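You operate a simulated robot arm through the tools that you are given. There is no shell and no other tool.

You are at the controls of a simulated robot arm. One attempt, no reset.

Task
Cool the hot tray, then move both its boards to the large tray.
Fine: fan on LOW until HOT goes out, then off; lift the boards only after that; nothing else goes into the large tray. The trays stay where they are. Other switches stay as they are.

Only the result counts: the job must be done as asked and must still hold three seconds after the hand-in. Knocking over, shifting, dropping, spilling or breaking anything else fails it.

Robot
A 6-joint arm with a two-finger gripper, fixed in place. Base frame: the origin is on the floor under the middle of its stand, x ahead of it, y to its left, z up; the work surface is at about z = 0.92. Lengths are in m, angles in degrees, forces in N, time in s.
With the tool pointing down near the work surface it reaches from about 0.38 to 0.86 m from the base axis. Its first joint turns from -166.0 to 166.0 degrees. Payload 2.45 kg.
The tool frame sits at the grasp point between the pads (the TCP): z along the fingers, y along the line on which they close. The tips reach 0.02 m beyond it. The gripper opens to 0.14 m; its body begins 0.168 m behind the TCP.
Orientation is that of the tool frame in the base frame, as a unit quaternion [w, x, y, z]. With the fingers straight down and closing along the base's y, the tool's x points along the base's -x, its y along +y and its z along -z.

Tools
- The arm moves only by the tool nudge_tool. Its argument "deltas" is a list of rows, each a list of 2 entries, a list of its own where there are three numbers: the shift along the tool's x, y, z in mm, then the turn, a rotation vector about the tool's x, y, z in degrees. In form: [[[dx, dy, dz], [rx, ry, rz]], ...]. A call has 1 to 20 rows; each row is the pose to reach, as a shift and turn from the pose commanded when the call began, along the tool's axes at that moment. "grip" is the gripper command, from -1 (shut) to 1 (fully open), values between in proportion, set as the call begins (left out, the last holds). A row lasts 0.2 s, in which the tool goes at most 0.05 m and 8.6 degrees; a call with a longer step from one row to the next is refused whole, and so is a gripper value outside its range. Where a pose cannot be reached the arm comes as near as it can. A force on the tool above 40 N (or 10 N above the force at the start of the call, whichever is more), or a blocked arm, ends the call early, and 0.2 s more pass. Each finger travels about 0.045 m/s and halts on what it meets, pressing with about 28 N; the grip force reading is that of the motor and also rises with nothing between the fingers. The clock runs only during rows and for 0.2 s after the last one: add rows that repeat a pose to give the fingers time. It gives the time, the measured TCP pose, the force on the tool (base axes), the opening and the grip force at its end, in the units of the frame above (readings bear some noise), with the torque about the TCP (base axes, N m) and any sound that the robot's microphone picked up.
- Cameras (640 x 400 px; columns grow to the right, rows downward): "scene" is fixed at [0.3995, 0.4984, 1.678]; the picture's right is [-0.91, -0.41, 0.00], its down [-0.26, 0.58, -0.77] and it looks along [0.32, -0.70, -0.64] (base axes); focal length 347 px, centre (320, 200). "wrist" rides on the gripper at [0.078, 0.011, -0.209] in the tool frame; the picture's right is [-0.14, 0.99, 0.00], its down [-0.92, -0.13, -0.37] and it looks along [-0.37, -0.05, 0.93] (tool axes); focal length 280 px, centre (320, 200). There is no depth. A picture from a camera that has moved, and an enlarged one, comes with that camera's place and axes in the base frame and with its lens.
- snapshot(camera): a new picture of that camera. No time passes.
- raise_lower(by): moves the trunk up (or, below 0, down) by that many m; the arm rides with it, the base frame stays. It gives what a move gives, with no picture.
- inspect(camera, box): a new picture of the part [left, top, right, bottom] of that camera's present view, enlarged. No time passes.
- close_job(): hands the job in; it is judged then, once.

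Places have to be worked out from the pictures, the camera data and where the tool is seen. Open the gripper and draw the arm clear of the work before you hand the job in, unless the task says otherwise.

The tools are called after "Call:" as a command line: name --argument value ..., lists and objects as JSON in quotes. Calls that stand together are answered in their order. nudge_tool: Moves the arm, as the interface text tells. Its arguments: {"type":"object","properties":{"deltas":{"type":"array"},"grip":{"type":"number"}},"required":["deltas"]} The other tools are called the same way: raise_lower (by) moves the trunk up or down; snapshot (camera) takes a picture; inspect (camera, box) takes an enlarged picture of a part of a camera's view; close_job () hands the job in.

At the start:

```text
time_s: 0.0
position: [0.3963, -0.5319, 1.2444]
tcp_rot: [0.0, 0.0, 1.0, 0.0]
ft_force: [0.4, -0.8, 0.1]
wrist_torque: [-0.03, 0.01, 0.02]
finger_gap: 0.1398
finger_force: 0.1
trunk travel left (down, up): [-0.1, 0.13]
```

scene: 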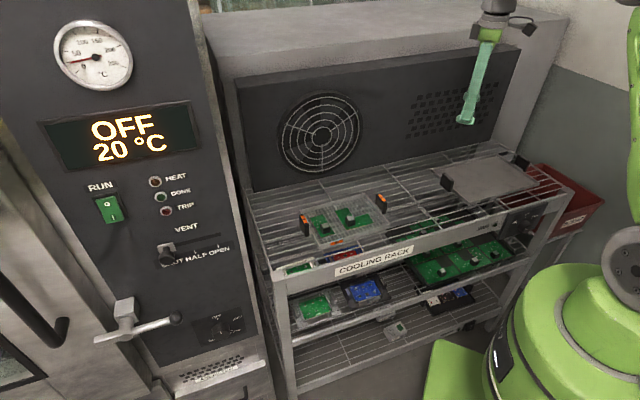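
wrist: 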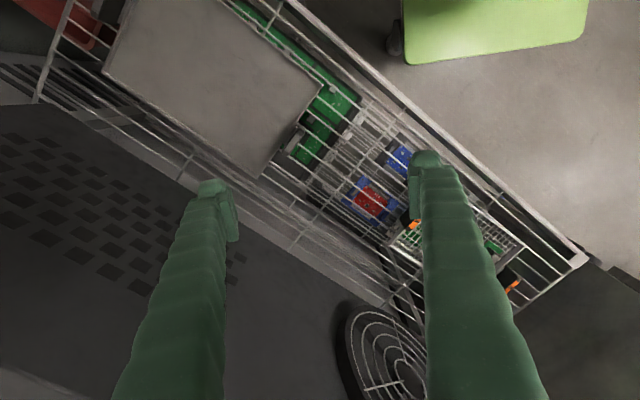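

The scene shows a cooling rack with a small tray (orange handles, two boards) and a larger flat tray on the right; I'll look closer at the rack, the controls and the trays before moving.

Call:
inspect --camera "scene" --box '[400, 130, 600, 255]'

Call:
inspect --camera "scene" --box '[270, 170, 430, 270]'

Call:
inspect --camera "scene" --box '[470, 180, 590, 255]'

Call:
inspect --camera "scene" --box '[60, 160, 280, 398]'

```text
3.20 times, centred on (500, 192) of scene
camera zoom: at [0.3995, 0.4984, 1.678], right [-0.91, -0.41, 0.0], down [-0.26, 0.58, -0.77], along [0.32, -0.7, -0.64], focal length 1111 px, centre (-256, 224)
```

zoom: 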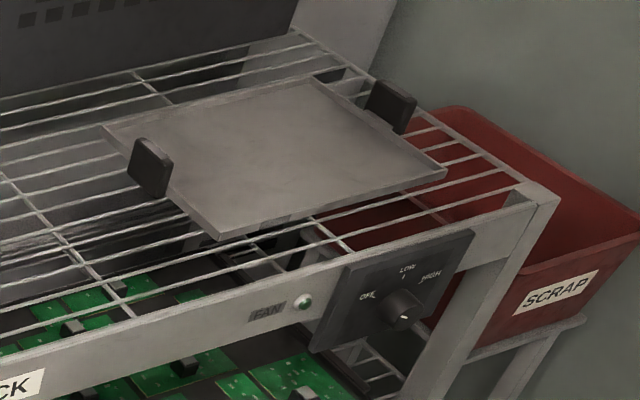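

```text
4.00 times, centred on (350, 220) of scene
camera zoom: at [0.3995, 0.4984, 1.678], right [-0.91, -0.41, 0.0], down [-0.26, 0.58, -0.77], along [0.32, -0.7, -0.64], focal length 1389 px, centre (200, 120)
```

zoom: 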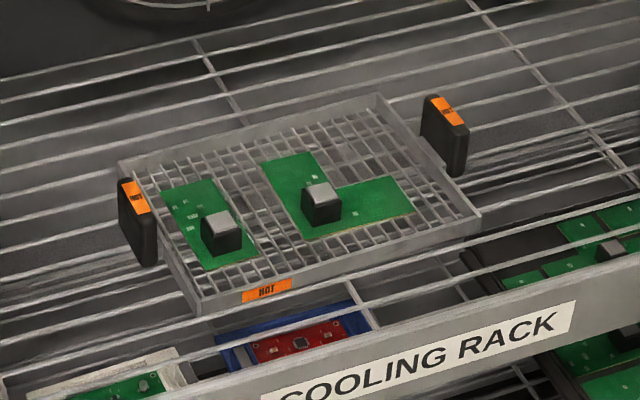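

```text
5.33 times, centred on (530, 218) of scene
camera zoom: at [0.3995, 0.4984, 1.678], right [-0.91, -0.41, 0.0], down [-0.26, 0.58, -0.77], along [0.32, -0.7, -0.64], focal length 1852 px, centre (-800, 107)
```

zoom: 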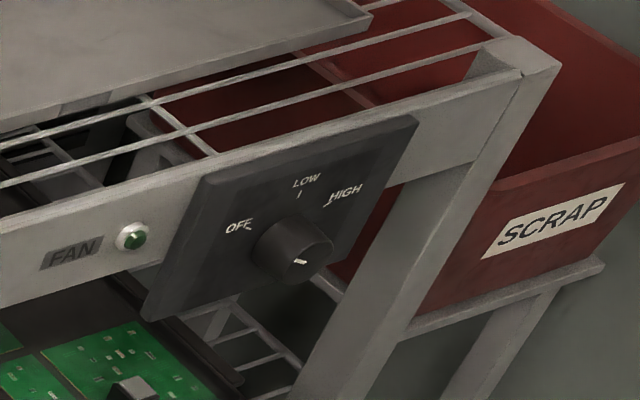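

```text
1.68 times, centred on (170, 279) of scene
camera zoom: at [0.3995, 0.4984, 1.678], right [-0.91, -0.41, 0.0], down [-0.26, 0.58, -0.77], along [0.32, -0.7, -0.64], focal length 584 px, centre (572, 67)
```

zoom: 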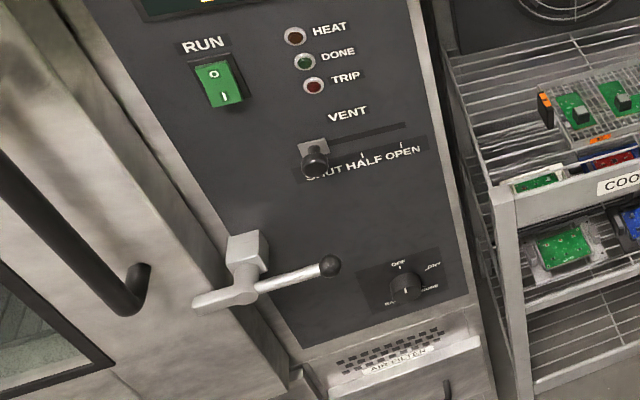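

The fan dial (OFF/LOW/HIGH) is on the front face of the rack's right end, and the rack front runs at about 45° in x-y, roughly 0.53 m from the base axis. I judge the knob to be near [0.09, -0.64, 0.78]. I'll yaw the tool to the rack's axes and swing it over in front of the dial, staying high.

Call:
nudge_tool --deltas '[[[44, 0, 0], [0, 0, 5]], [[88, 0, 0], [0, 0, 10]], [[132, 0, 0], [0, 0, 15]], [[176, 0, 0], [0, 0, 20]], [[220, 0, 0], [0, 0, 25]], [[264, 0, 0], [0, 0, 30]], [[308, 0, 0], [0, 0, 35]], [[352, 0, 0], [0, 0, 40]], [[396, 0, 0], [0, 0, 45]]]'

```text
time_s: 2.0
position: [-0.0021, -0.5338, 1.245]
tcp_rot: [0.0, 0.383, 0.924, 0.0]
ft_force: [0.0, -0.6, -1.1]
wrist_torque: [0.03, -0.05, -0.03]
finger_gap: 0.14
finger_force: 0.0
trunk travel left (down, up): [-0.1, 0.13]
```

The arm has swung over without contact and the tool's axes now match the rack. I'll take wrist and scene pictures.

Call:
snapshot --camera "wrist"

Call:
snapshot --camera "scene"

```text
taken
camera wrist: at [-0.0506, -0.4701, 1.4535], right [0.8, 0.6, 0.0], down [0.56, -0.74, 0.37], along [0.22, -0.29, -0.93], focal length 280 px, centre (320, 200)
```

wrist: 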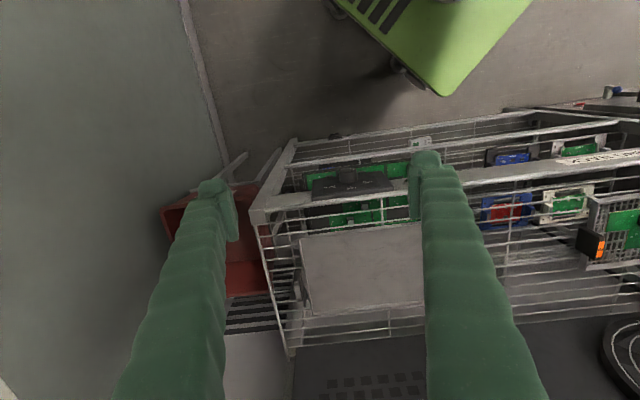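

```text
taken
```

scene: 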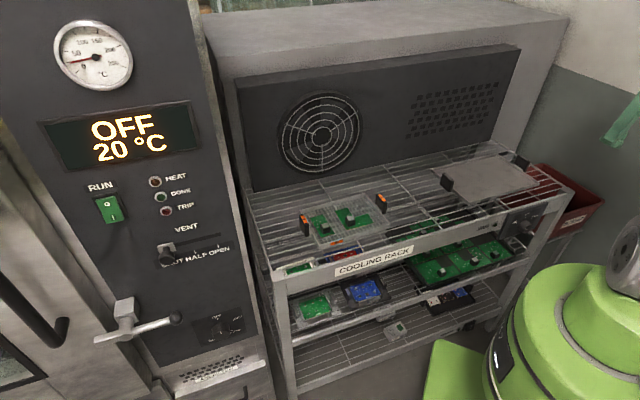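

The dial panel is visible from above near (347,180) in the wrist view. I'll enlarge it.

Call:
inspect --camera "wrist" --box '[240, 130, 430, 250]'

Call:
inspect --camera "wrist" --box '[300, 155, 410, 220]'

Call:
inspect --camera "scene" --box '[490, 195, 560, 240]'

```text
3.33 times, centred on (335, 190) of wrist
camera zoom: at [-0.0506, -0.4701, 1.4535], right [0.8, 0.6, 0.0], down [0.56, -0.74, 0.37], along [0.22, -0.29, -0.93], focal length 935 px, centre (270, 233)
```

zoom: 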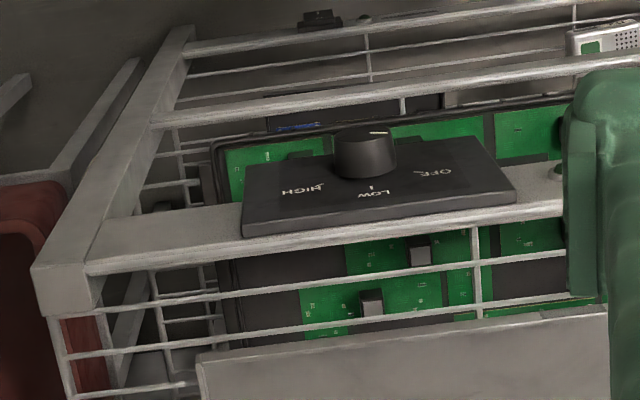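

```text
5.82 times, centred on (355, 188) of wrist
camera zoom: at [-0.0506, -0.4701, 1.4535], right [0.8, 0.6, 0.0], down [0.56, -0.74, 0.37], along [0.22, -0.29, -0.93], focal length 1631 px, centre (116, 273)
```

zoom: 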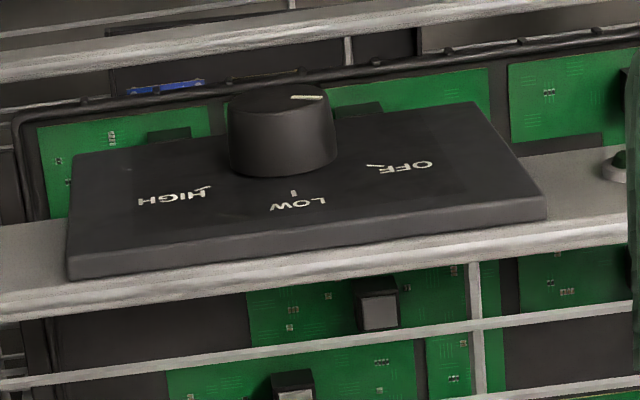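

```text
8.89 times, centred on (525, 218) of scene
camera zoom: at [0.3995, 0.4984, 1.678], right [-0.91, -0.41, 0.0], down [-0.26, 0.58, -0.77], along [0.32, -0.7, -0.64], focal length 3086 px, centre (-1502, 44)
```

zoom: 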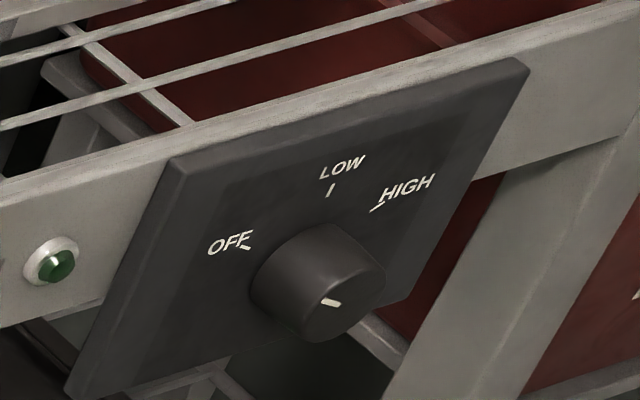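

Triangulating from both cameras puts the rack yaw at 45°. The knob is at about [0.108, -0.571, 0.842], 4 cm across and sticking out 3 cm, with its mark toward OFF (left as seen from the front), LOW straight up and HIGH to the right. I'll pitch the tool to horizontal, facing the panel, while still high and clear.

Call:
nudge_tool --deltas '[[[-2, 4, 0], [0, -7.5, 0]], [[-4, 8, 0], [0, -15, 0]], [[-6, 13, 0], [0, -22.5, 0]], [[-8, 17, 0], [0, -30, 0]], [[-10, 22, 0], [0, -37.5, 0]], [[-12, 26, 0], [0, -45, 0]], [[-14, 30, 0], [0, -52.5, 0]], [[-16, 35, 0], [0, -60, 0]], [[-18, 39, 0], [0, -67.5, 0]], [[-20, 43, 0], [0, -75, 0]], [[-22, 48, 0], [0, -82.5, 0]], [[-24, 52, 0], [0, -90, 0]]]'

```text
time_s: 4.6
position: [0.0538, -0.5115, 1.2451]
tcp_rot: [0.653, 0.271, 0.653, -0.271]
ft_force: [-0.1, 0.4, -0.4]
wrist_torque: [-0.02, 0.03, -0.01]
finger_gap: 0.1401
finger_force: 0.1
trunk travel left (down, up): [-0.1, 0.13]
```

The pitch to horizontal worked: the tool points along [0.707, -0.707, 0] at s = -0.324, depth 0.40, about 7 cm in front of the knob's face plane. I'll lower it to about z = 0.93 and look at the dial.

Call:
nudge_tool --deltas '[[[45, 0, 0], [0, 0, 0]], [[90, 0, 0], [0, 0, 0]], [[135, 0, 0], [0, 0, 0]], [[180, 0, 0], [0, 0, 0]], [[225, 0, 0], [0, 0, 0]], [[270, 0, 0], [0, 0, 0]], [[315, 0, 0], [0, 0, 0]]]'

Call:
snapshot --camera "wrist"

Call:
snapshot --camera "scene"

```text
time_s: 6.2
position: [-0.0153, -0.5897, 0.938]
tcp_rot: [0.663, 0.273, 0.654, -0.244]
ft_force: [-0.1, 0.1, 0.3]
wrist_torque: [0.02, 0.01, -0.01]
finger_gap: 0.14
finger_force: 0.1
out of reach, approached as far as the arm can: row 1, 2, 3, 4, 5, 6, 7
trunk travel left (down, up): [-0.1, 0.13]
```

```text
taken
camera wrist: at [-0.1593, -0.4373, 0.8607], right [0.67, 0.72, 0.18], down [-0.38, 0.13, 0.92], along [0.64, -0.68, 0.36], focal length 280 px, centre (320, 200)
```

wrist: 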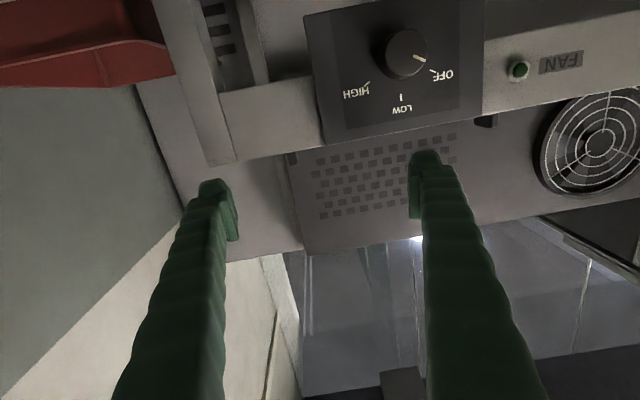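

```text
taken
```

scene: 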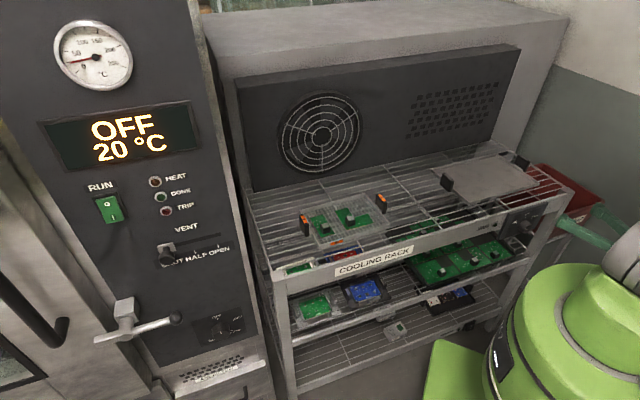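

The arm can't hold a fully horizontal tool this low and close to its stand: it slid to s = -0.43, with no contact. The view of the dial is good from here, so I'll enlarge it to get the tick angles before choosing a tilted approach.

Call:
inspect --camera "wrist" --box '[300, 0, 500, 125]'

Call:
inspect --camera "scene" --box '[480, 180, 640, 280]'

```text
3.20 times, centred on (400, 62) of wrist
camera zoom: at [-0.1593, -0.4373, 0.8607], right [0.67, 0.72, 0.18], down [-0.38, 0.13, 0.92], along [0.64, -0.68, 0.36], focal length 897 px, centre (64, 640)
```

zoom: 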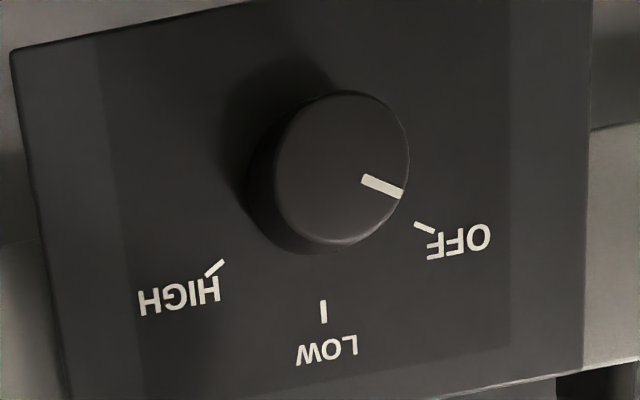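

```text
4.00 times, centred on (560, 230) of scene
camera zoom: at [0.3995, 0.4984, 1.678], right [-0.91, -0.41, 0.0], down [-0.26, 0.58, -0.77], along [0.32, -0.7, -0.64], focal length 1389 px, centre (-640, 80)
```

zoom: 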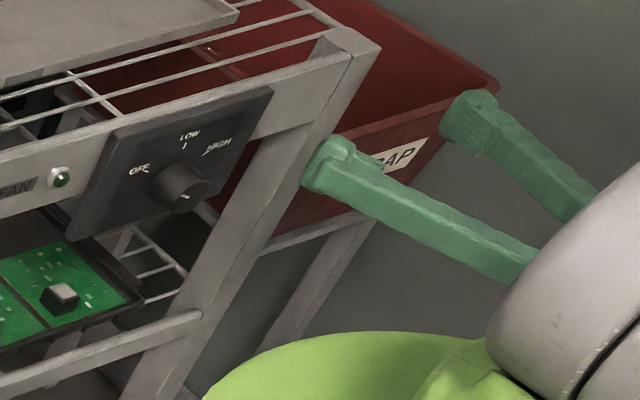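

The dial is now clear: the knob centre is at s = -0.330, z = 0.843 (base about [0.10, -0.57]), and OFF, LOW and HIGH sit at -60°, 0° and +60°. A downward-tilted tool should be reachable and can turn the knob by swinging about its axis. I'll back straight up first.

Call:
nudge_tool --deltas '[[[-45, 0, 0], [0, 0, 0]], [[-90, 0, 0], [0, 0, 0]], [[-135, 0, 0], [0, 0, 0]], [[-180, 0, 0], [0, 0, 0]], [[-225, 0, 0], [0, 0, 0]], [[-270, 0, 0], [0, 0, 0]]]'

```text
time_s: 7.6
position: [-0.0214, -0.5993, 1.2066]
tcp_rot: [0.663, 0.274, 0.653, -0.242]
ft_force: [-0.1, -0.1, 0.1]
wrist_torque: [0.02, 0.0, -0.03]
finger_gap: 0.1401
finger_force: 0.0
trunk travel left (down, up): [-0.1, 0.13]
```

That shows the commanded pose follows the clamped one, so I now know the true tool axes. Next I'll tilt the tool 55° below horizontal, correct the small yaw and roll error, and shift to s = -0.33 while coming down 10 cm.

Call:
nudge_tool --deltas '[[[13.1, 13.0, 1.1], [0.41, 6.84, -0.18]], [[26.2, 26.0, 2.2], [0.82, 13.68, -0.36]], [[39.4, 38.9, 3.3], [1.24, 20.51, -0.54]], [[52.5, 51.9, 4.4], [1.65, 27.35, -0.72]], [[65.6, 64.8, 5.5], [2.06, 34.19, -0.91]], [[78.7, 77.8, 6.6], [2.47, 41.03, -1.09]], [[91.9, 90.7, 7.7], [2.89, 47.86, -1.27]], [[105, 103.7, 8.8], [3.3, 54.7, -1.45]]]'

```text
time_s: 9.4
position: [0.0588, -0.5264, 1.1059]
tcp_rot: [0.277, 0.365, 0.882, -0.116]
ft_force: [-0.1, 0.1, 0.5]
wrist_torque: [0.0, 0.04, -0.02]
finger_gap: 0.1403
finger_force: 0.1
trunk travel left (down, up): [-0.1, 0.13]
```

The tilt went through exactly (s = -0.331, depth 0.414, z = 1.106). I'll lower straight down to the pre-grasp height of about z = 0.927.

Call:
nudge_tool --deltas '[[[25.7, 0, 36.6], [0, 0, 0]], [[51.4, 0, 73.3], [0, 0, 0]], [[77.0, 0, 110.0], [0, 0, 0]], [[102.7, 0, 146.6], [0, 0, 0]]]'

Call:
snapshot --camera "wrist"

Call:
inspect --camera "scene" --box '[480, 150, 640, 250]'

```text
time_s: 10.4
position: [0.0558, -0.527, 0.927]
tcp_rot: [0.278, 0.365, 0.881, -0.117]
ft_force: [0.1, -0.7, 0.1]
wrist_torque: [0.01, -0.01, -0.01]
finger_gap: 0.1398
finger_force: 0.1
trunk travel left (down, up): [-0.1, 0.13]
```

```text
taken
camera wrist: at [-0.066, -0.3896, 1.0526], right [0.78, 0.62, 0.07], down [0.3, -0.47, 0.83], along [0.55, -0.63, -0.55], focal length 280 px, centre (320, 200)
```

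wrist: 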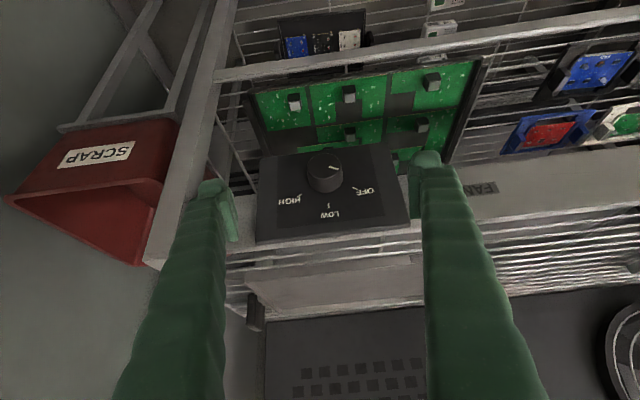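

```text
4.00 times, centred on (560, 200) of scene
camera zoom: at [0.3995, 0.4984, 1.678], right [-0.91, -0.41, 0.0], down [-0.26, 0.58, -0.77], along [0.32, -0.7, -0.64], focal length 1389 px, centre (-640, 200)
```

zoom: 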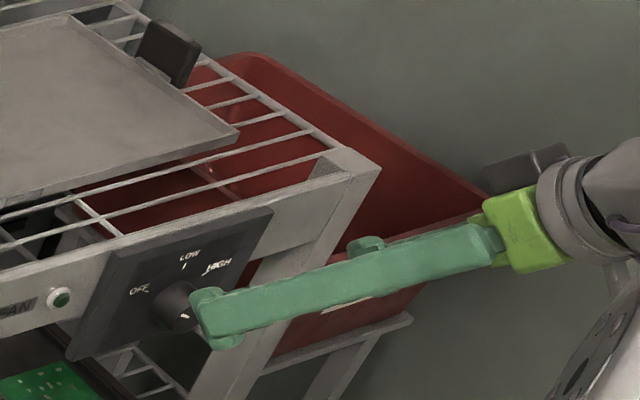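

At the pre-grasp pose both fingers straddle the dial symmetrically. I'll enlarge the wrist view once more to fix the knob centre before going in.

Call:
inspect --camera "wrist" --box '[240, 120, 420, 232]'

```text
3.56 times, centred on (330, 176) of wrist
camera zoom: at [-0.066, -0.3896, 1.0526], right [0.78, 0.62, 0.07], down [0.3, -0.47, 0.83], along [0.55, -0.63, -0.55], focal length 997 px, centre (284, 285)
```

zoom: 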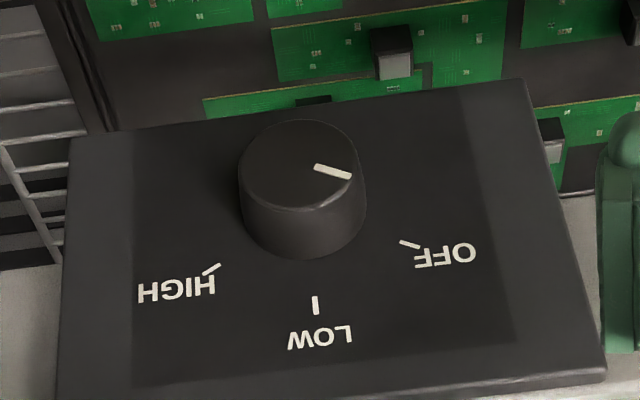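

The knob axis comes out at s = -0.329, z = 0.843, with the panel at depth 0.503 and the knob face at about 0.475. I'll advance along the tool axis so the TCP sits on the knob axis at depth 0.47.

Call:
nudge_tool --deltas '[[[0.2, 1.4, 30], [0, 0, 0]], [[0.4, 2.8, 60], [0, 0, 0]], [[0.6, 3.6, 85], [0, 0, 0]], [[0.7, 4.2, 102], [0, 0, 0]]]'

Call:
snapshot --camera "wrist"

Call:
inspect --camera "scene" --box '[480, 180, 600, 255]'

```text
time_s: 11.4
position: [0.1012, -0.5675, 0.8442]
tcp_rot: [0.277, 0.364, 0.881, -0.116]
ft_force: [0.4, -0.6, -0.9]
wrist_torque: [-0.01, -0.02, 0.01]
finger_gap: 0.1399
finger_force: 0.0
trunk travel left (down, up): [-0.1, 0.13]
```

```text
taken
camera wrist: at [-0.0216, -0.4285, 0.9696], right [0.78, 0.62, 0.08], down [0.29, -0.47, 0.83], along [0.55, -0.63, -0.55], focal length 280 px, centre (320, 200)
```

wrist: 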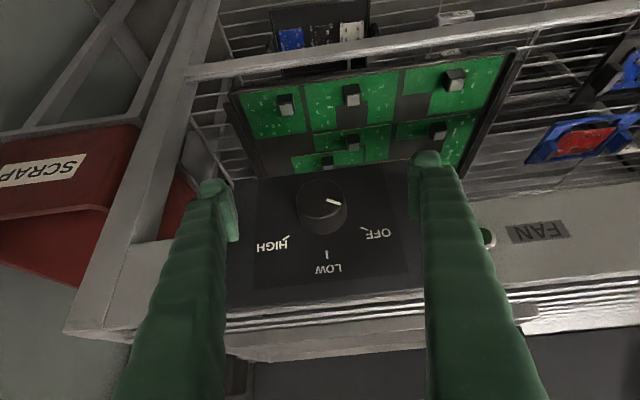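

```text
5.33 times, centred on (540, 218) of scene
camera zoom: at [0.3995, 0.4984, 1.678], right [-0.91, -0.41, 0.0], down [-0.26, 0.58, -0.77], along [0.32, -0.7, -0.64], focal length 1852 px, centre (-853, 107)
```

zoom: 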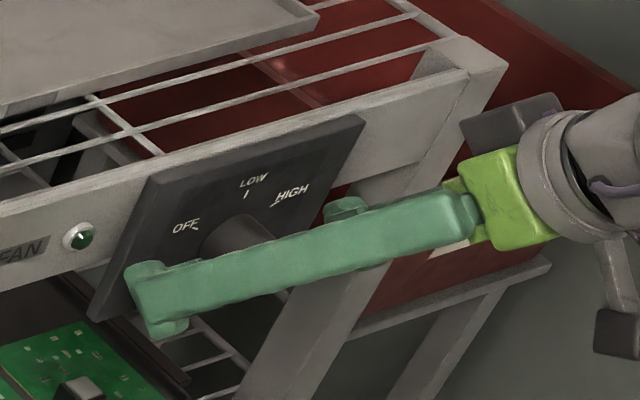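

There was no contact going in (TCP at s = -0.330, depth 0.473, z = 0.844), and the knob face is centred between the fingers. I'll close the gripper on the knob.

Call:
nudge_tool --deltas '[[[0, 0, 0], [0, 0, 0]], [[0, 0, 0], [0, 0, 0]], [[0, 0, 0], [0, 0, 0]], [[0, 0, 0], [0, 0, 0]], [[0, 0, 0], [0, 0, 0]], [[0, 0, 0], [0, 0, 0]], [[0, 0, 0], [0, 0, 0]], [[0, 0, 0], [0, 0, 0]], [[0, 0, 0], [0, 0, 0]]]' --grip -1

Call:
snapshot --camera "wrist"

```text
time_s: 13.4
position: [0.1003, -0.5671, 0.8438]
tcp_rot: [0.277, 0.365, 0.881, -0.116]
ft_force: [-4.3, -5.7, -0.7]
wrist_torque: [0.03, 0.01, -0.13]
finger_gap: 0.0383
finger_force: 44.9
trunk travel left (down, up): [-0.1, 0.13]
```

```text
taken
camera wrist: at [-0.0221, -0.4284, 0.9699], right [0.78, 0.62, 0.08], down [0.29, -0.47, 0.83], along [0.55, -0.63, -0.55], focal length 280 px, centre (320, 200)
```

wrist: 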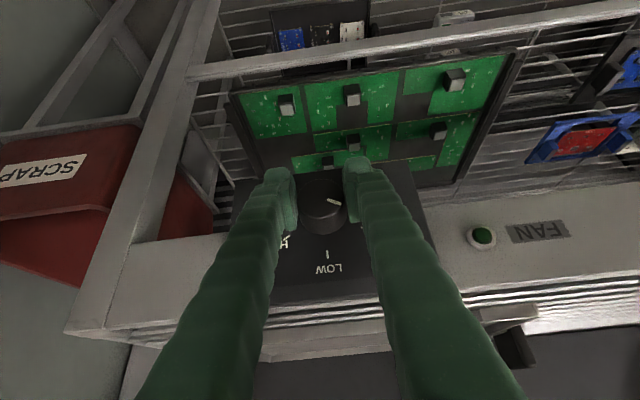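

The knob is gripped at 38 mm with only a light sideways reaction. I'll turn the tool clockwise about the knob axis (tool-frame axis [-0.819, 0, 0.574]), 30° first, and check.

Call:
nudge_tool --deltas '[[[0, 0, 0], [-4.095, 0, 2.87]], [[0, 0, 0], [-8.19, 0, 5.74]], [[0, 0, 0], [-12.285, 0, 8.61]], [[0, 0, 0], [-16.38, 0, 11.48]], [[0, 0, 0], [-20.475, 0, 14.35]], [[0, 0, 0], [-24.57, 0, 17.22]]]' --grip -1

Call:
snapshot --camera "wrist"

Call:
inspect --camera "scene" --box '[480, 180, 600, 255]'

```text
time_s: 14.8
position: [0.1008, -0.5648, 0.8445]
tcp_rot: [0.364, 0.424, 0.821, 0.115]
ft_force: [-10.9, -5.4, 2.6]
wrist_torque: [-0.36, -0.42, -0.21]
finger_gap: 0.0379
finger_force: 44.6
trunk travel left (down, up): [-0.1, 0.13]
```

```text
taken
camera wrist: at [-0.0681, -0.4735, 0.9584], right [0.66, 0.5, 0.56], down [0.01, -0.75, 0.66], along [0.75, -0.43, -0.5], focal length 280 px, centre (320, 200)
```

wrist: 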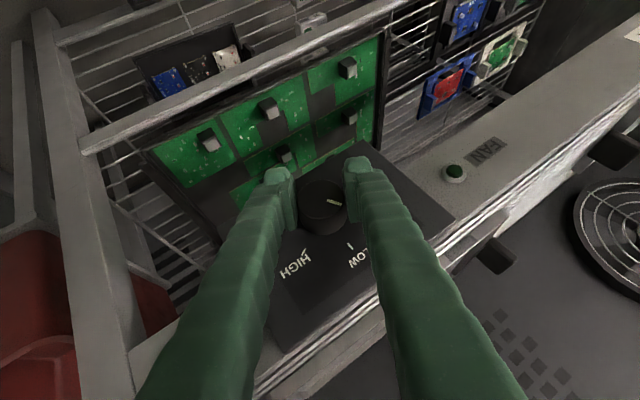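

```text
5.33 times, centred on (540, 218) of scene
camera zoom: at [0.3995, 0.4984, 1.678], right [-0.91, -0.41, 0.0], down [-0.26, 0.58, -0.77], along [0.32, -0.7, -0.64], focal length 1852 px, centre (-853, 107)
```

zoom: 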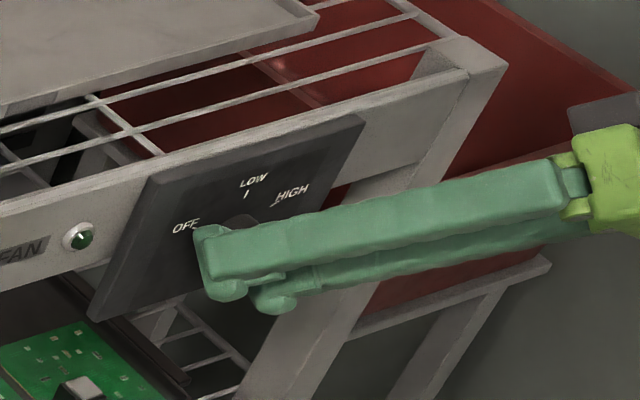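

The knob is turning with the fingers and the mark keeps its place relative to the gripper. I'll do the remaining 30° to LOW, easing 1 mm toward -s to relieve the side load.

Call:
nudge_tool --deltas '[[[-0.1, -0.3, -0.1], [-4.095, 0, 2.87]], [[-0.2, -0.5, -0.2], [-8.19, 0, 5.74]], [[-0.3, -0.9, -0.4], [-12.285, 0, 8.61]], [[-0.3, -0.9, -0.4], [-16.38, 0, 11.48]], [[-0.3, -0.9, -0.4], [-20.475, 0, 14.35]], [[-0.3, -0.9, -0.4], [-24.57, 0, 17.22]], [[-0.3, -0.9, -0.4], [-24.57, 0, 17.22]]]' --grip -1

Call:
snapshot --camera "wrist"

Call:
snapshot --camera "scene"

Call:
inspect --camera "scene" --box '[470, 180, 590, 255]'

```text
time_s: 16.4
position: [0.101, -0.5652, 0.8451]
tcp_rot: [0.423, 0.454, 0.706, 0.341]
ft_force: [-6.6, 3.8, 5.1]
wrist_torque: [-0.13, -0.13, -0.05]
finger_gap: 0.0382
finger_force: 45.3
trunk travel left (down, up): [-0.1, 0.13]
```

```text
taken
camera wrist: at [-0.1036, -0.5087, 0.9165], right [0.38, 0.22, 0.9], down [-0.17, -0.94, 0.31], along [0.91, -0.27, -0.32], focal length 280 px, centre (320, 200)
```

wrist: 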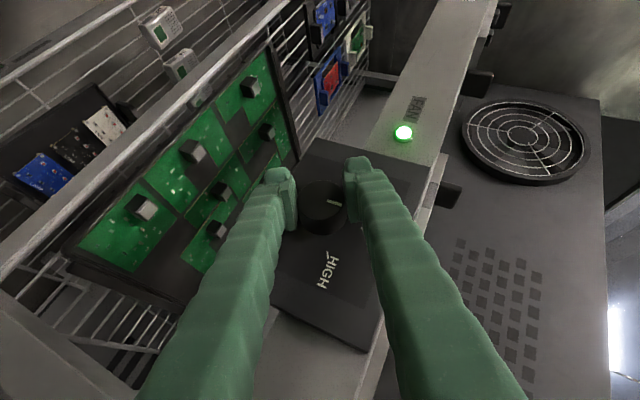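

```text
taken
```

scene: 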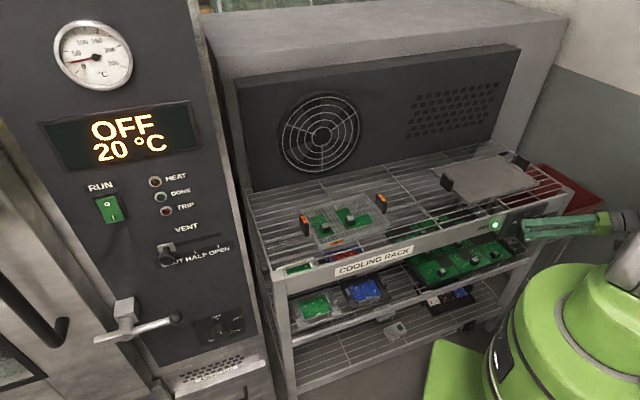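

```text
5.33 times, centred on (530, 218) of scene
camera zoom: at [0.3995, 0.4984, 1.678], right [-0.91, -0.41, 0.0], down [-0.26, 0.58, -0.77], along [0.32, -0.7, -0.64], focal length 1852 px, centre (-800, 107)
```

zoom: 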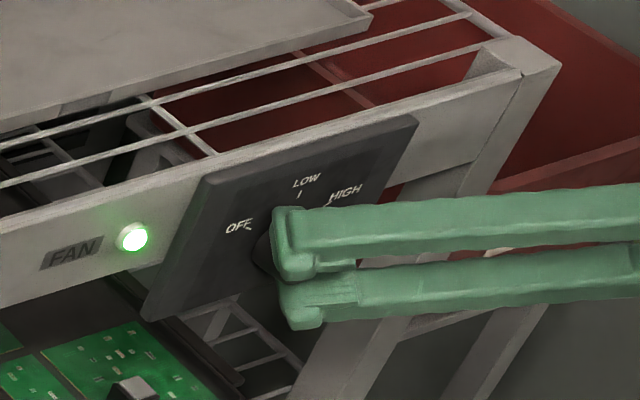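

The FAN lamp is lit. I'll check that the knob mark lines up with LOW, and look at the HOT label.

Call:
inspect --camera "wrist" --box '[260, 150, 420, 250]'

Call:
inspect --camera "scene" --box '[270, 170, 430, 270]'

```text
4.00 times, centred on (340, 200) of wrist
camera zoom: at [-0.1036, -0.5087, 0.9165], right [0.38, 0.22, 0.9], down [-0.17, -0.94, 0.31], along [0.91, -0.27, -0.32], focal length 1122 px, centre (240, 200)
```

zoom: 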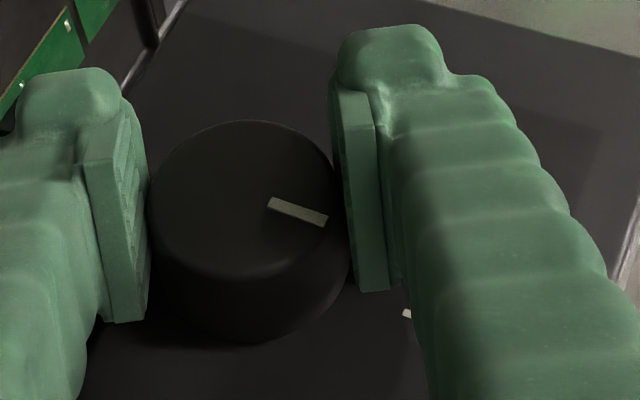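

```text
4.00 times, centred on (350, 220) of scene
camera zoom: at [0.3995, 0.4984, 1.678], right [-0.91, -0.41, 0.0], down [-0.26, 0.58, -0.77], along [0.32, -0.7, -0.64], focal length 1389 px, centre (200, 120)
```

zoom: 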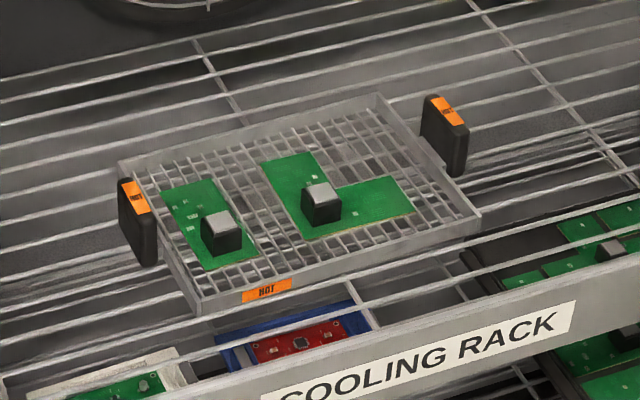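

The knob mark is vertical at LOW (within 1°), the fan lamp is on and HOT is still showing. I'll hold still and let time pass, then look at the label again.

Call:
nudge_tool --deltas '[[[0, 0, 0], [0, 0, 0]], [[0, 0, 0], [0, 0, 0]], [[0, 0, 0], [0, 0, 0]], [[0, 0, 0], [0, 0, 0]], [[0, 0, 0], [0, 0, 0]], [[0, 0, 0], [0, 0, 0]], [[0, 0, 0], [0, 0, 0]], [[0, 0, 0], [0, 0, 0]], [[0, 0, 0], [0, 0, 0]], [[0, 0, 0], [0, 0, 0]], [[0, 0, 0], [0, 0, 0]], [[0, 0, 0], [0, 0, 0]], [[0, 0, 0], [0, 0, 0]], [[0, 0, 0], [0, 0, 0]], [[0, 0, 0], [0, 0, 0]], [[0, 0, 0], [0, 0, 0]], [[0, 0, 0], [0, 0, 0]], [[0, 0, 0], [0, 0, 0]], [[0, 0, 0], [0, 0, 0]], [[0, 0, 0], [0, 0, 0]]]'

Call:
inspect --camera "scene" --box '[270, 170, 430, 270]'

```text
time_s: 20.6
position: [0.1016, -0.566, 0.8439]
tcp_rot: [0.423, 0.455, 0.706, 0.34]
ft_force: [-3.9, 12.5, -0.2]
wrist_torque: [-0.03, 0.03, 0.18]
finger_gap: 0.0382
finger_force: 45.0
trunk travel left (down, up): [-0.1, 0.13]
```

```text
4.00 times, centred on (350, 220) of scene
camera zoom: at [0.3995, 0.4984, 1.678], right [-0.91, -0.41, 0.0], down [-0.26, 0.58, -0.77], along [0.32, -0.7, -0.64], focal length 1389 px, centre (200, 120)
```

zoom: 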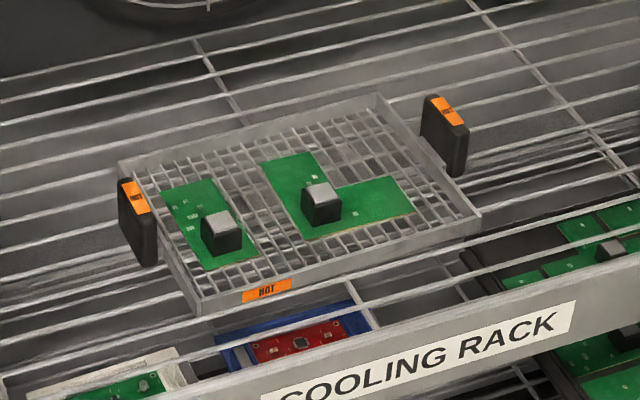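

HOT is still showing after 4 s, with a small axial load of about 12 N. I'll ease back 1 mm from the panel and keep waiting.

Call:
nudge_tool --deltas '[[[0.82, 0, -0.57], [0, 0, 0]], [[0.82, 0, -0.57], [0, 0, 0]], [[0.82, 0, -0.57], [0, 0, 0]], [[0.82, 0, -0.57], [0, 0, 0]], [[0.82, 0, -0.57], [0, 0, 0]], [[0.82, 0, -0.57], [0, 0, 0]], [[0.82, 0, -0.57], [0, 0, 0]], [[0.82, 0, -0.57], [0, 0, 0]], [[0.82, 0, -0.57], [0, 0, 0]], [[0.82, 0, -0.57], [0, 0, 0]], [[0.82, 0, -0.57], [0, 0, 0]], [[0.82, 0, -0.57], [0, 0, 0]], [[0.82, 0, -0.57], [0, 0, 0]], [[0.82, 0, -0.57], [0, 0, 0]], [[0.82, 0, -0.57], [0, 0, 0]], [[0.82, 0, -0.57], [0, 0, 0]], [[0.82, 0, -0.57], [0, 0, 0]], [[0.82, 0, -0.57], [0, 0, 0]], [[0.82, 0, -0.57], [0, 0, 0]], [[0.82, 0, -0.57], [0, 0, 0]]]'

Call:
inspect --camera "scene" --box '[270, 170, 430, 270]'

```text
time_s: 24.8
position: [0.1006, -0.5649, 0.8438]
tcp_rot: [0.423, 0.455, 0.706, 0.34]
ft_force: [14.9, 3.3, 2.8]
wrist_torque: [-0.09, -0.02, 0.19]
finger_gap: 0.0382
finger_force: 44.8
trunk travel left (down, up): [-0.1, 0.13]
```

```text
4.00 times, centred on (350, 220) of scene
camera zoom: at [0.3995, 0.4984, 1.678], right [-0.91, -0.41, 0.0], down [-0.26, 0.58, -0.77], along [0.32, -0.7, -0.64], focal length 1389 px, centre (200, 120)
```

zoom: 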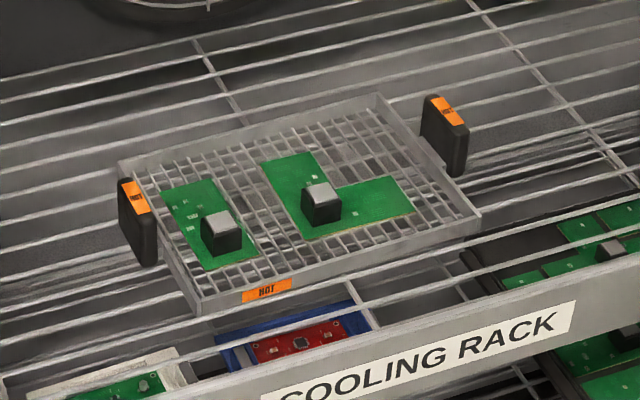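

HOT is still on and the forces are small. I'll keep holding and waiting.

Call:
nudge_tool --deltas '[[[0, 0, 0], [0, 0, 0]], [[0, 0, 0], [0, 0, 0]], [[0, 0, 0], [0, 0, 0]], [[0, 0, 0], [0, 0, 0]], [[0, 0, 0], [0, 0, 0]], [[0, 0, 0], [0, 0, 0]], [[0, 0, 0], [0, 0, 0]], [[0, 0, 0], [0, 0, 0]], [[0, 0, 0], [0, 0, 0]], [[0, 0, 0], [0, 0, 0]], [[0, 0, 0], [0, 0, 0]], [[0, 0, 0], [0, 0, 0]], [[0, 0, 0], [0, 0, 0]], [[0, 0, 0], [0, 0, 0]], [[0, 0, 0], [0, 0, 0]], [[0, 0, 0], [0, 0, 0]], [[0, 0, 0], [0, 0, 0]], [[0, 0, 0], [0, 0, 0]], [[0, 0, 0], [0, 0, 0]], [[0, 0, 0], [0, 0, 0]]]'

Call:
inspect --camera "scene" --box '[270, 170, 430, 270]'

```text
time_s: 29.0
position: [0.1006, -0.5654, 0.8444]
tcp_rot: [0.423, 0.455, 0.706, 0.34]
ft_force: [11.5, 5.9, 4.0]
wrist_torque: [-0.1, -0.02, 0.17]
finger_gap: 0.038
finger_force: 44.5
trunk travel left (down, up): [-0.1, 0.13]
```

```text
4.00 times, centred on (350, 220) of scene
camera zoom: at [0.3995, 0.4984, 1.678], right [-0.91, -0.41, 0.0], down [-0.26, 0.58, -0.77], along [0.32, -0.7, -0.64], focal length 1389 px, centre (200, 120)
```

zoom: 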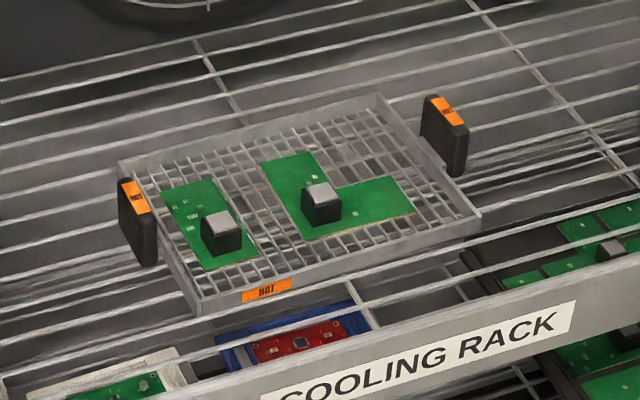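

HOT is still on after about 13 s of fan, so I'll keep waiting.

Call:
nudge_tool --deltas '[[[0, 0, 0], [0, 0, 0]], [[0, 0, 0], [0, 0, 0]], [[0, 0, 0], [0, 0, 0]], [[0, 0, 0], [0, 0, 0]], [[0, 0, 0], [0, 0, 0]], [[0, 0, 0], [0, 0, 0]], [[0, 0, 0], [0, 0, 0]], [[0, 0, 0], [0, 0, 0]], [[0, 0, 0], [0, 0, 0]], [[0, 0, 0], [0, 0, 0]], [[0, 0, 0], [0, 0, 0]], [[0, 0, 0], [0, 0, 0]], [[0, 0, 0], [0, 0, 0]], [[0, 0, 0], [0, 0, 0]], [[0, 0, 0], [0, 0, 0]], [[0, 0, 0], [0, 0, 0]], [[0, 0, 0], [0, 0, 0]], [[0, 0, 0], [0, 0, 0]], [[0, 0, 0], [0, 0, 0]], [[0, 0, 0], [0, 0, 0]]]'

Call:
inspect --camera "scene" --box '[270, 170, 430, 270]'

Call:
snapshot --camera "wrist"

```text
time_s: 33.2
position: [0.1007, -0.5647, 0.8448]
tcp_rot: [0.423, 0.455, 0.707, 0.339]
ft_force: [8.9, 11.2, 0.5]
wrist_torque: [0.02, 0.01, 0.19]
finger_gap: 0.0378
finger_force: 44.9
trunk travel left (down, up): [-0.1, 0.13]
```

```text
4.00 times, centred on (350, 220) of scene
camera zoom: at [0.3995, 0.4984, 1.678], right [-0.91, -0.41, 0.0], down [-0.26, 0.58, -0.77], along [0.32, -0.7, -0.64], focal length 1389 px, centre (200, 120)
```

zoom: 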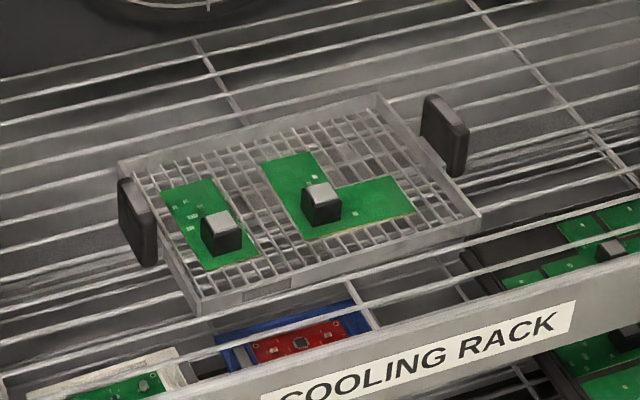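

```text
taken
camera wrist: at [-0.1037, -0.5079, 0.9167], right [0.38, 0.22, 0.9], down [-0.17, -0.94, 0.31], along [0.91, -0.27, -0.32], focal length 280 px, centre (320, 200)
```

wrist: 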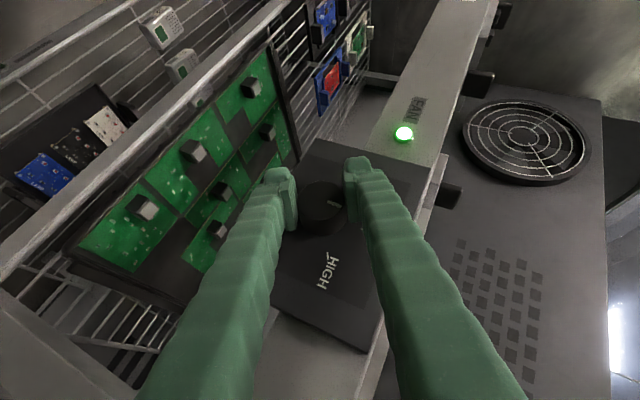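

HOT has gone out on the front label and on both handles. I'll turn the knob back 60° counter-clockwise to OFF.

Call:
nudge_tool --deltas '[[[0, 0, 0], [4.095, 0, -2.87]], [[0, 0, 0], [8.19, 0, -5.74]], [[0, 0, 0], [12.285, 0, -8.61]], [[0, 0, 0], [16.38, 0, -11.48]], [[0, 0, 0], [20.475, 0, -14.35]], [[0, 0, 0], [24.57, 0, -17.22]], [[0, 0, 0], [28.665, 0, -20.09]], [[0, 0, 0], [32.76, 0, -22.96]], [[0, 0, 0], [36.855, 0, -25.83]], [[0, 0, 0], [40.95, 0, -28.7]], [[0, 0, 0], [45.045, 0, -31.57]], [[0, 0, 0], [49.14, 0, -34.44]], [[0, 0, 0], [49.14, 0, -34.44]]]' --grip -1

Call:
snapshot --camera "wrist"

Call:
inspect --camera "wrist" --box '[240, 140, 420, 252]'

Call:
inspect --camera "scene" --box '[470, 180, 590, 255]'

```text
time_s: 36.0
position: [0.0995, -0.5646, 0.8434]
tcp_rot: [0.276, 0.365, 0.881, -0.116]
ft_force: [-10.6, 8.3, -15.5]
wrist_torque: [0.36, 0.4, -0.11]
finger_gap: 0.0378
finger_force: 45.1
trunk travel left (down, up): [-0.1, 0.13]
```

```text
taken
camera wrist: at [-0.0235, -0.4272, 0.9695], right [0.78, 0.62, 0.08], down [0.3, -0.47, 0.83], along [0.55, -0.63, -0.55], focal length 280 px, centre (320, 200)
```

wrist: 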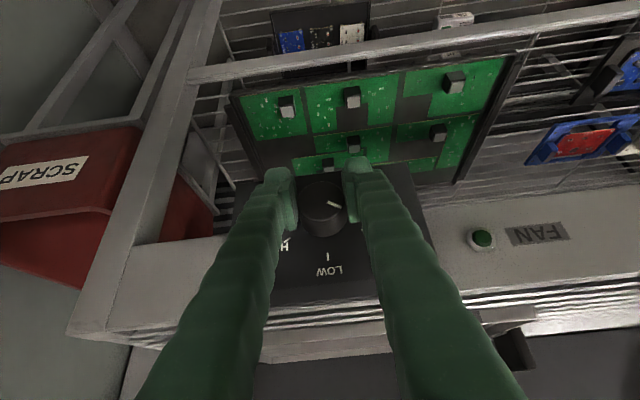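

```text
3.56 times, centred on (330, 196) of wrist
camera zoom: at [-0.0235, -0.4272, 0.9695], right [0.78, 0.62, 0.08], down [0.3, -0.47, 0.83], along [0.55, -0.63, -0.55], focal length 997 px, centre (284, 214)
```

zoom: 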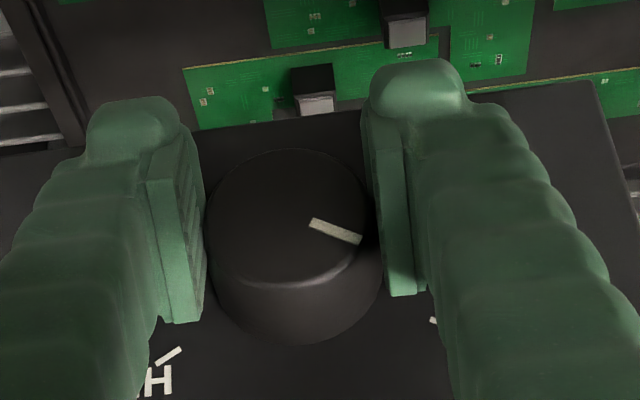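

```text
5.33 times, centred on (530, 218) of scene
camera zoom: at [0.3995, 0.4984, 1.678], right [-0.91, -0.41, 0.0], down [-0.26, 0.58, -0.77], along [0.32, -0.7, -0.64], focal length 1852 px, centre (-800, 107)
```

zoom: 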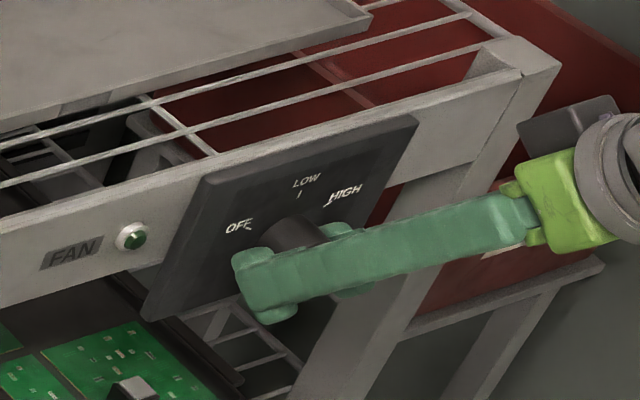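

The FAN lamp is off and the mark points at OFF again. I'll open the gripper fully while holding position.

Call:
nudge_tool --deltas '[[[0, 0, 0], [0, 0, 0]], [[0, 0, 0], [0, 0, 0]], [[0, 0, 0], [0, 0, 0]], [[0, 0, 0], [0, 0, 0]], [[0, 0, 0], [0, 0, 0]], [[0, 0, 0], [0, 0, 0]], [[0, 0, 0], [0, 0, 0]], [[0, 0, 0], [0, 0, 0]]]' --grip 1

Call:
inspect --camera "wrist" --box '[240, 140, 420, 252]'

```text
time_s: 37.8
position: [0.1007, -0.5665, 0.8429]
tcp_rot: [0.277, 0.365, 0.881, -0.117]
ft_force: [0.3, -0.7, -0.4]
wrist_torque: [-0.01, 0.01, -0.03]
finger_gap: 0.1401
finger_force: 0.2
trunk travel left (down, up): [-0.1, 0.13]
```

```text
3.56 times, centred on (330, 196) of wrist
camera zoom: at [-0.0228, -0.4276, 0.9697], right [0.78, 0.62, 0.08], down [0.29, -0.47, 0.83], along [0.55, -0.63, -0.55], focal length 997 px, centre (284, 214)
```

zoom: 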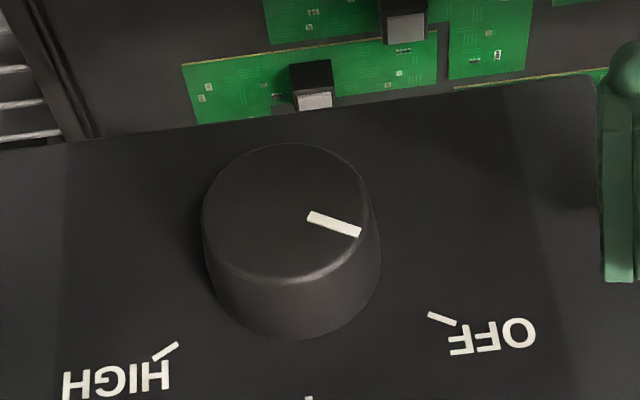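

The knob is released, its mark lined up with OFF. I'll withdraw along the tool axis, rise, and bring the tool back to vertical.

Call:
nudge_tool --deltas '[[[0, 0, -40], [0, 0, 0]], [[0, 0, -80], [0, 0, 0]], [[0, 0, -110], [0, 0, 0]], [[-25.7, 0, -146.6], [0, 0, 0]], [[-51.4, 0, -183.3], [0, 0, 0]], [[-77, 0, -220], [0, 0, 0]], [[-102.7, 0, -256.6], [0, 0, 0]], [[-102.7, 0, -256.6], [0, 7, 0]], [[-102.7, 0, -256.6], [0, 14, 0]], [[-102.7, 0, -256.6], [0, 21, 0]], [[-102.7, 0, -256.6], [0, 28, 0]], [[-102.7, 0, -256.6], [0, 35, 0]]]'

Call:
inspect --camera "scene" --box '[470, 180, 590, 255]'

```text
time_s: 40.4
position: [0.0557, -0.5199, 1.1135]
tcp_rot: [-0.002, 0.384, 0.924, -0.001]
ft_force: [0.3, -0.6, 0.5]
wrist_torque: [-0.03, 0.05, -0.02]
finger_gap: 0.1399
finger_force: 0.1
trunk travel left (down, up): [-0.1, 0.13]
```

```text
5.33 times, centred on (530, 218) of scene
camera zoom: at [0.3995, 0.4984, 1.678], right [-0.91, -0.41, 0.0], down [-0.26, 0.58, -0.77], along [0.32, -0.7, -0.64], focal length 1852 px, centre (-800, 107)
```

zoom: 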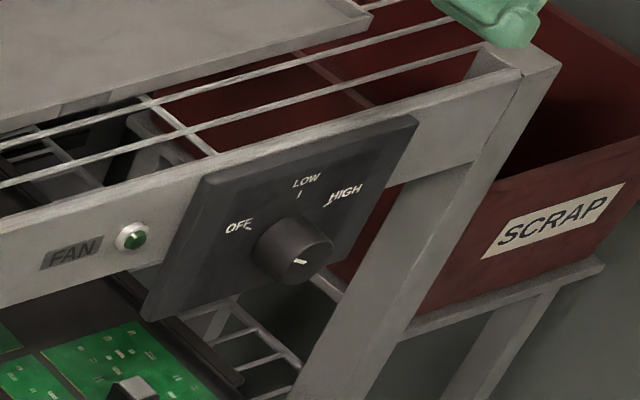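

The dial looks just as it did at the start and the lamp is dark. Next I'll move over the large tray to survey it from above.

Call:
nudge_tool --deltas '[[[-43, 6, 0], [0, 0, 0]], [[-86, 12, 0], [0, 0, 0]], [[-129, 18, 0], [0, 0, 0]], [[-172, 24, 0], [0, 0, 0]], [[-215, 28, 0], [0, 0, 0]]]'

Call:
snapshot --camera "wrist"

```text
time_s: 41.6
position: [0.2285, -0.6538, 1.1131]
tcp_rot: [-0.001, 0.383, 0.924, -0.002]
ft_force: [0.5, 0.2, -0.6]
wrist_torque: [0.0, -0.01, -0.03]
finger_gap: 0.1398
finger_force: 0.1
trunk travel left (down, up): [-0.1, 0.13]
```

```text
taken
camera wrist: at [0.1797, -0.5892, 1.3209], right [0.8, 0.6, 0.0], down [0.56, -0.74, 0.37], along [0.22, -0.3, -0.93], focal length 280 px, centre (320, 200)
```

wrist: 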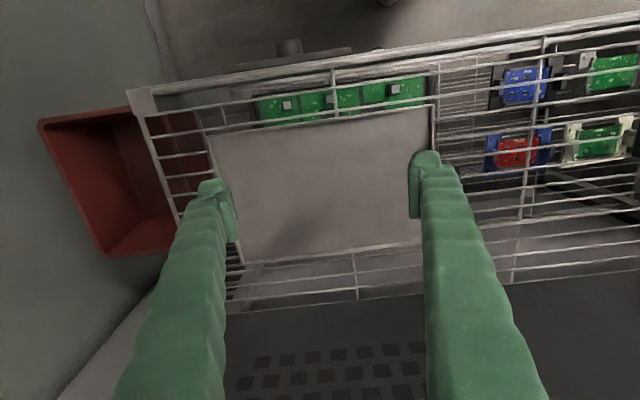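

The large tray spans about s = -0.448 to -0.140 and depth 0.585 to 0.80, is empty and flat, and has its lip at about z = 0.92. Now I'll move across to the other tray to survey the boards.

Call:
nudge_tool --deltas '[[[0, 47, 0], [0, 0, 0]], [[0, 94, 0], [0, 0, 0]], [[0, 141, 0], [0, 0, 0]], [[0, 188, 0], [0, 0, 0]], [[0, 235, 0], [0, 0, 0]], [[0, 282, 0], [0, 0, 0]], [[0, 329, 0], [0, 0, 0]], [[0, 376, 0], [0, 0, 0]], [[0, 423, 0], [0, 0, 0]], [[0, 470, 0], [0, 0, 0]], [[0, 517, 0], [0, 0, 0]], [[0, 564, 0], [0, 0, 0]], [[0, 611, 0], [0, 0, 0]]]'

Call:
snapshot --camera "wrist"

Call:
snapshot --camera "scene"

```text
time_s: 44.4
position: [0.6615, -0.2209, 1.1096]
tcp_rot: [-0.001, 0.383, 0.924, -0.002]
ft_force: [0.8, 0.1, 0.0]
wrist_torque: [-0.07, 0.05, -0.01]
finger_gap: 0.14
finger_force: 0.0
trunk travel left (down, up): [-0.1, 0.13]
```

```text
taken
camera wrist: at [0.614, -0.1573, 1.3179], right [0.8, 0.6, 0.0], down [0.56, -0.74, 0.37], along [0.22, -0.3, -0.93], focal length 280 px, centre (320, 200)
```

wrist: 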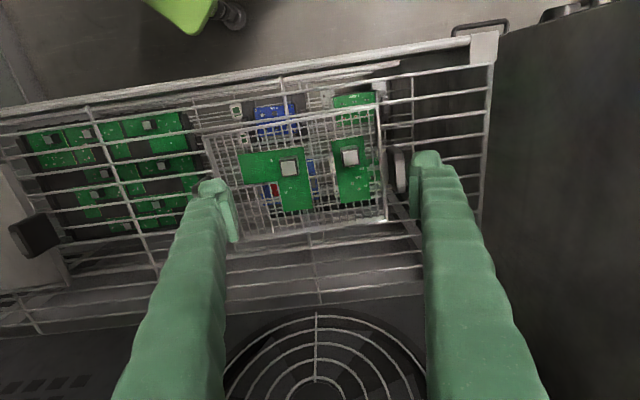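

```text
taken
```

scene: 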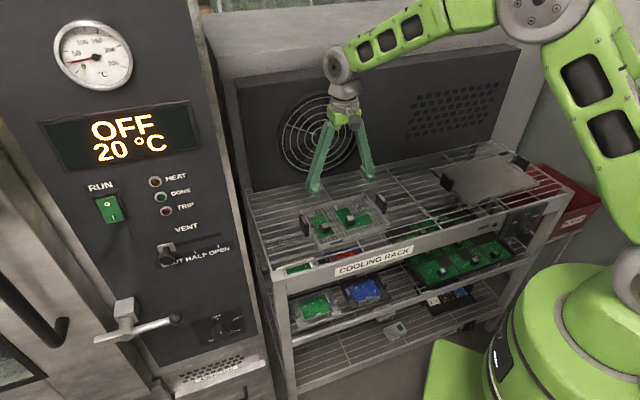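

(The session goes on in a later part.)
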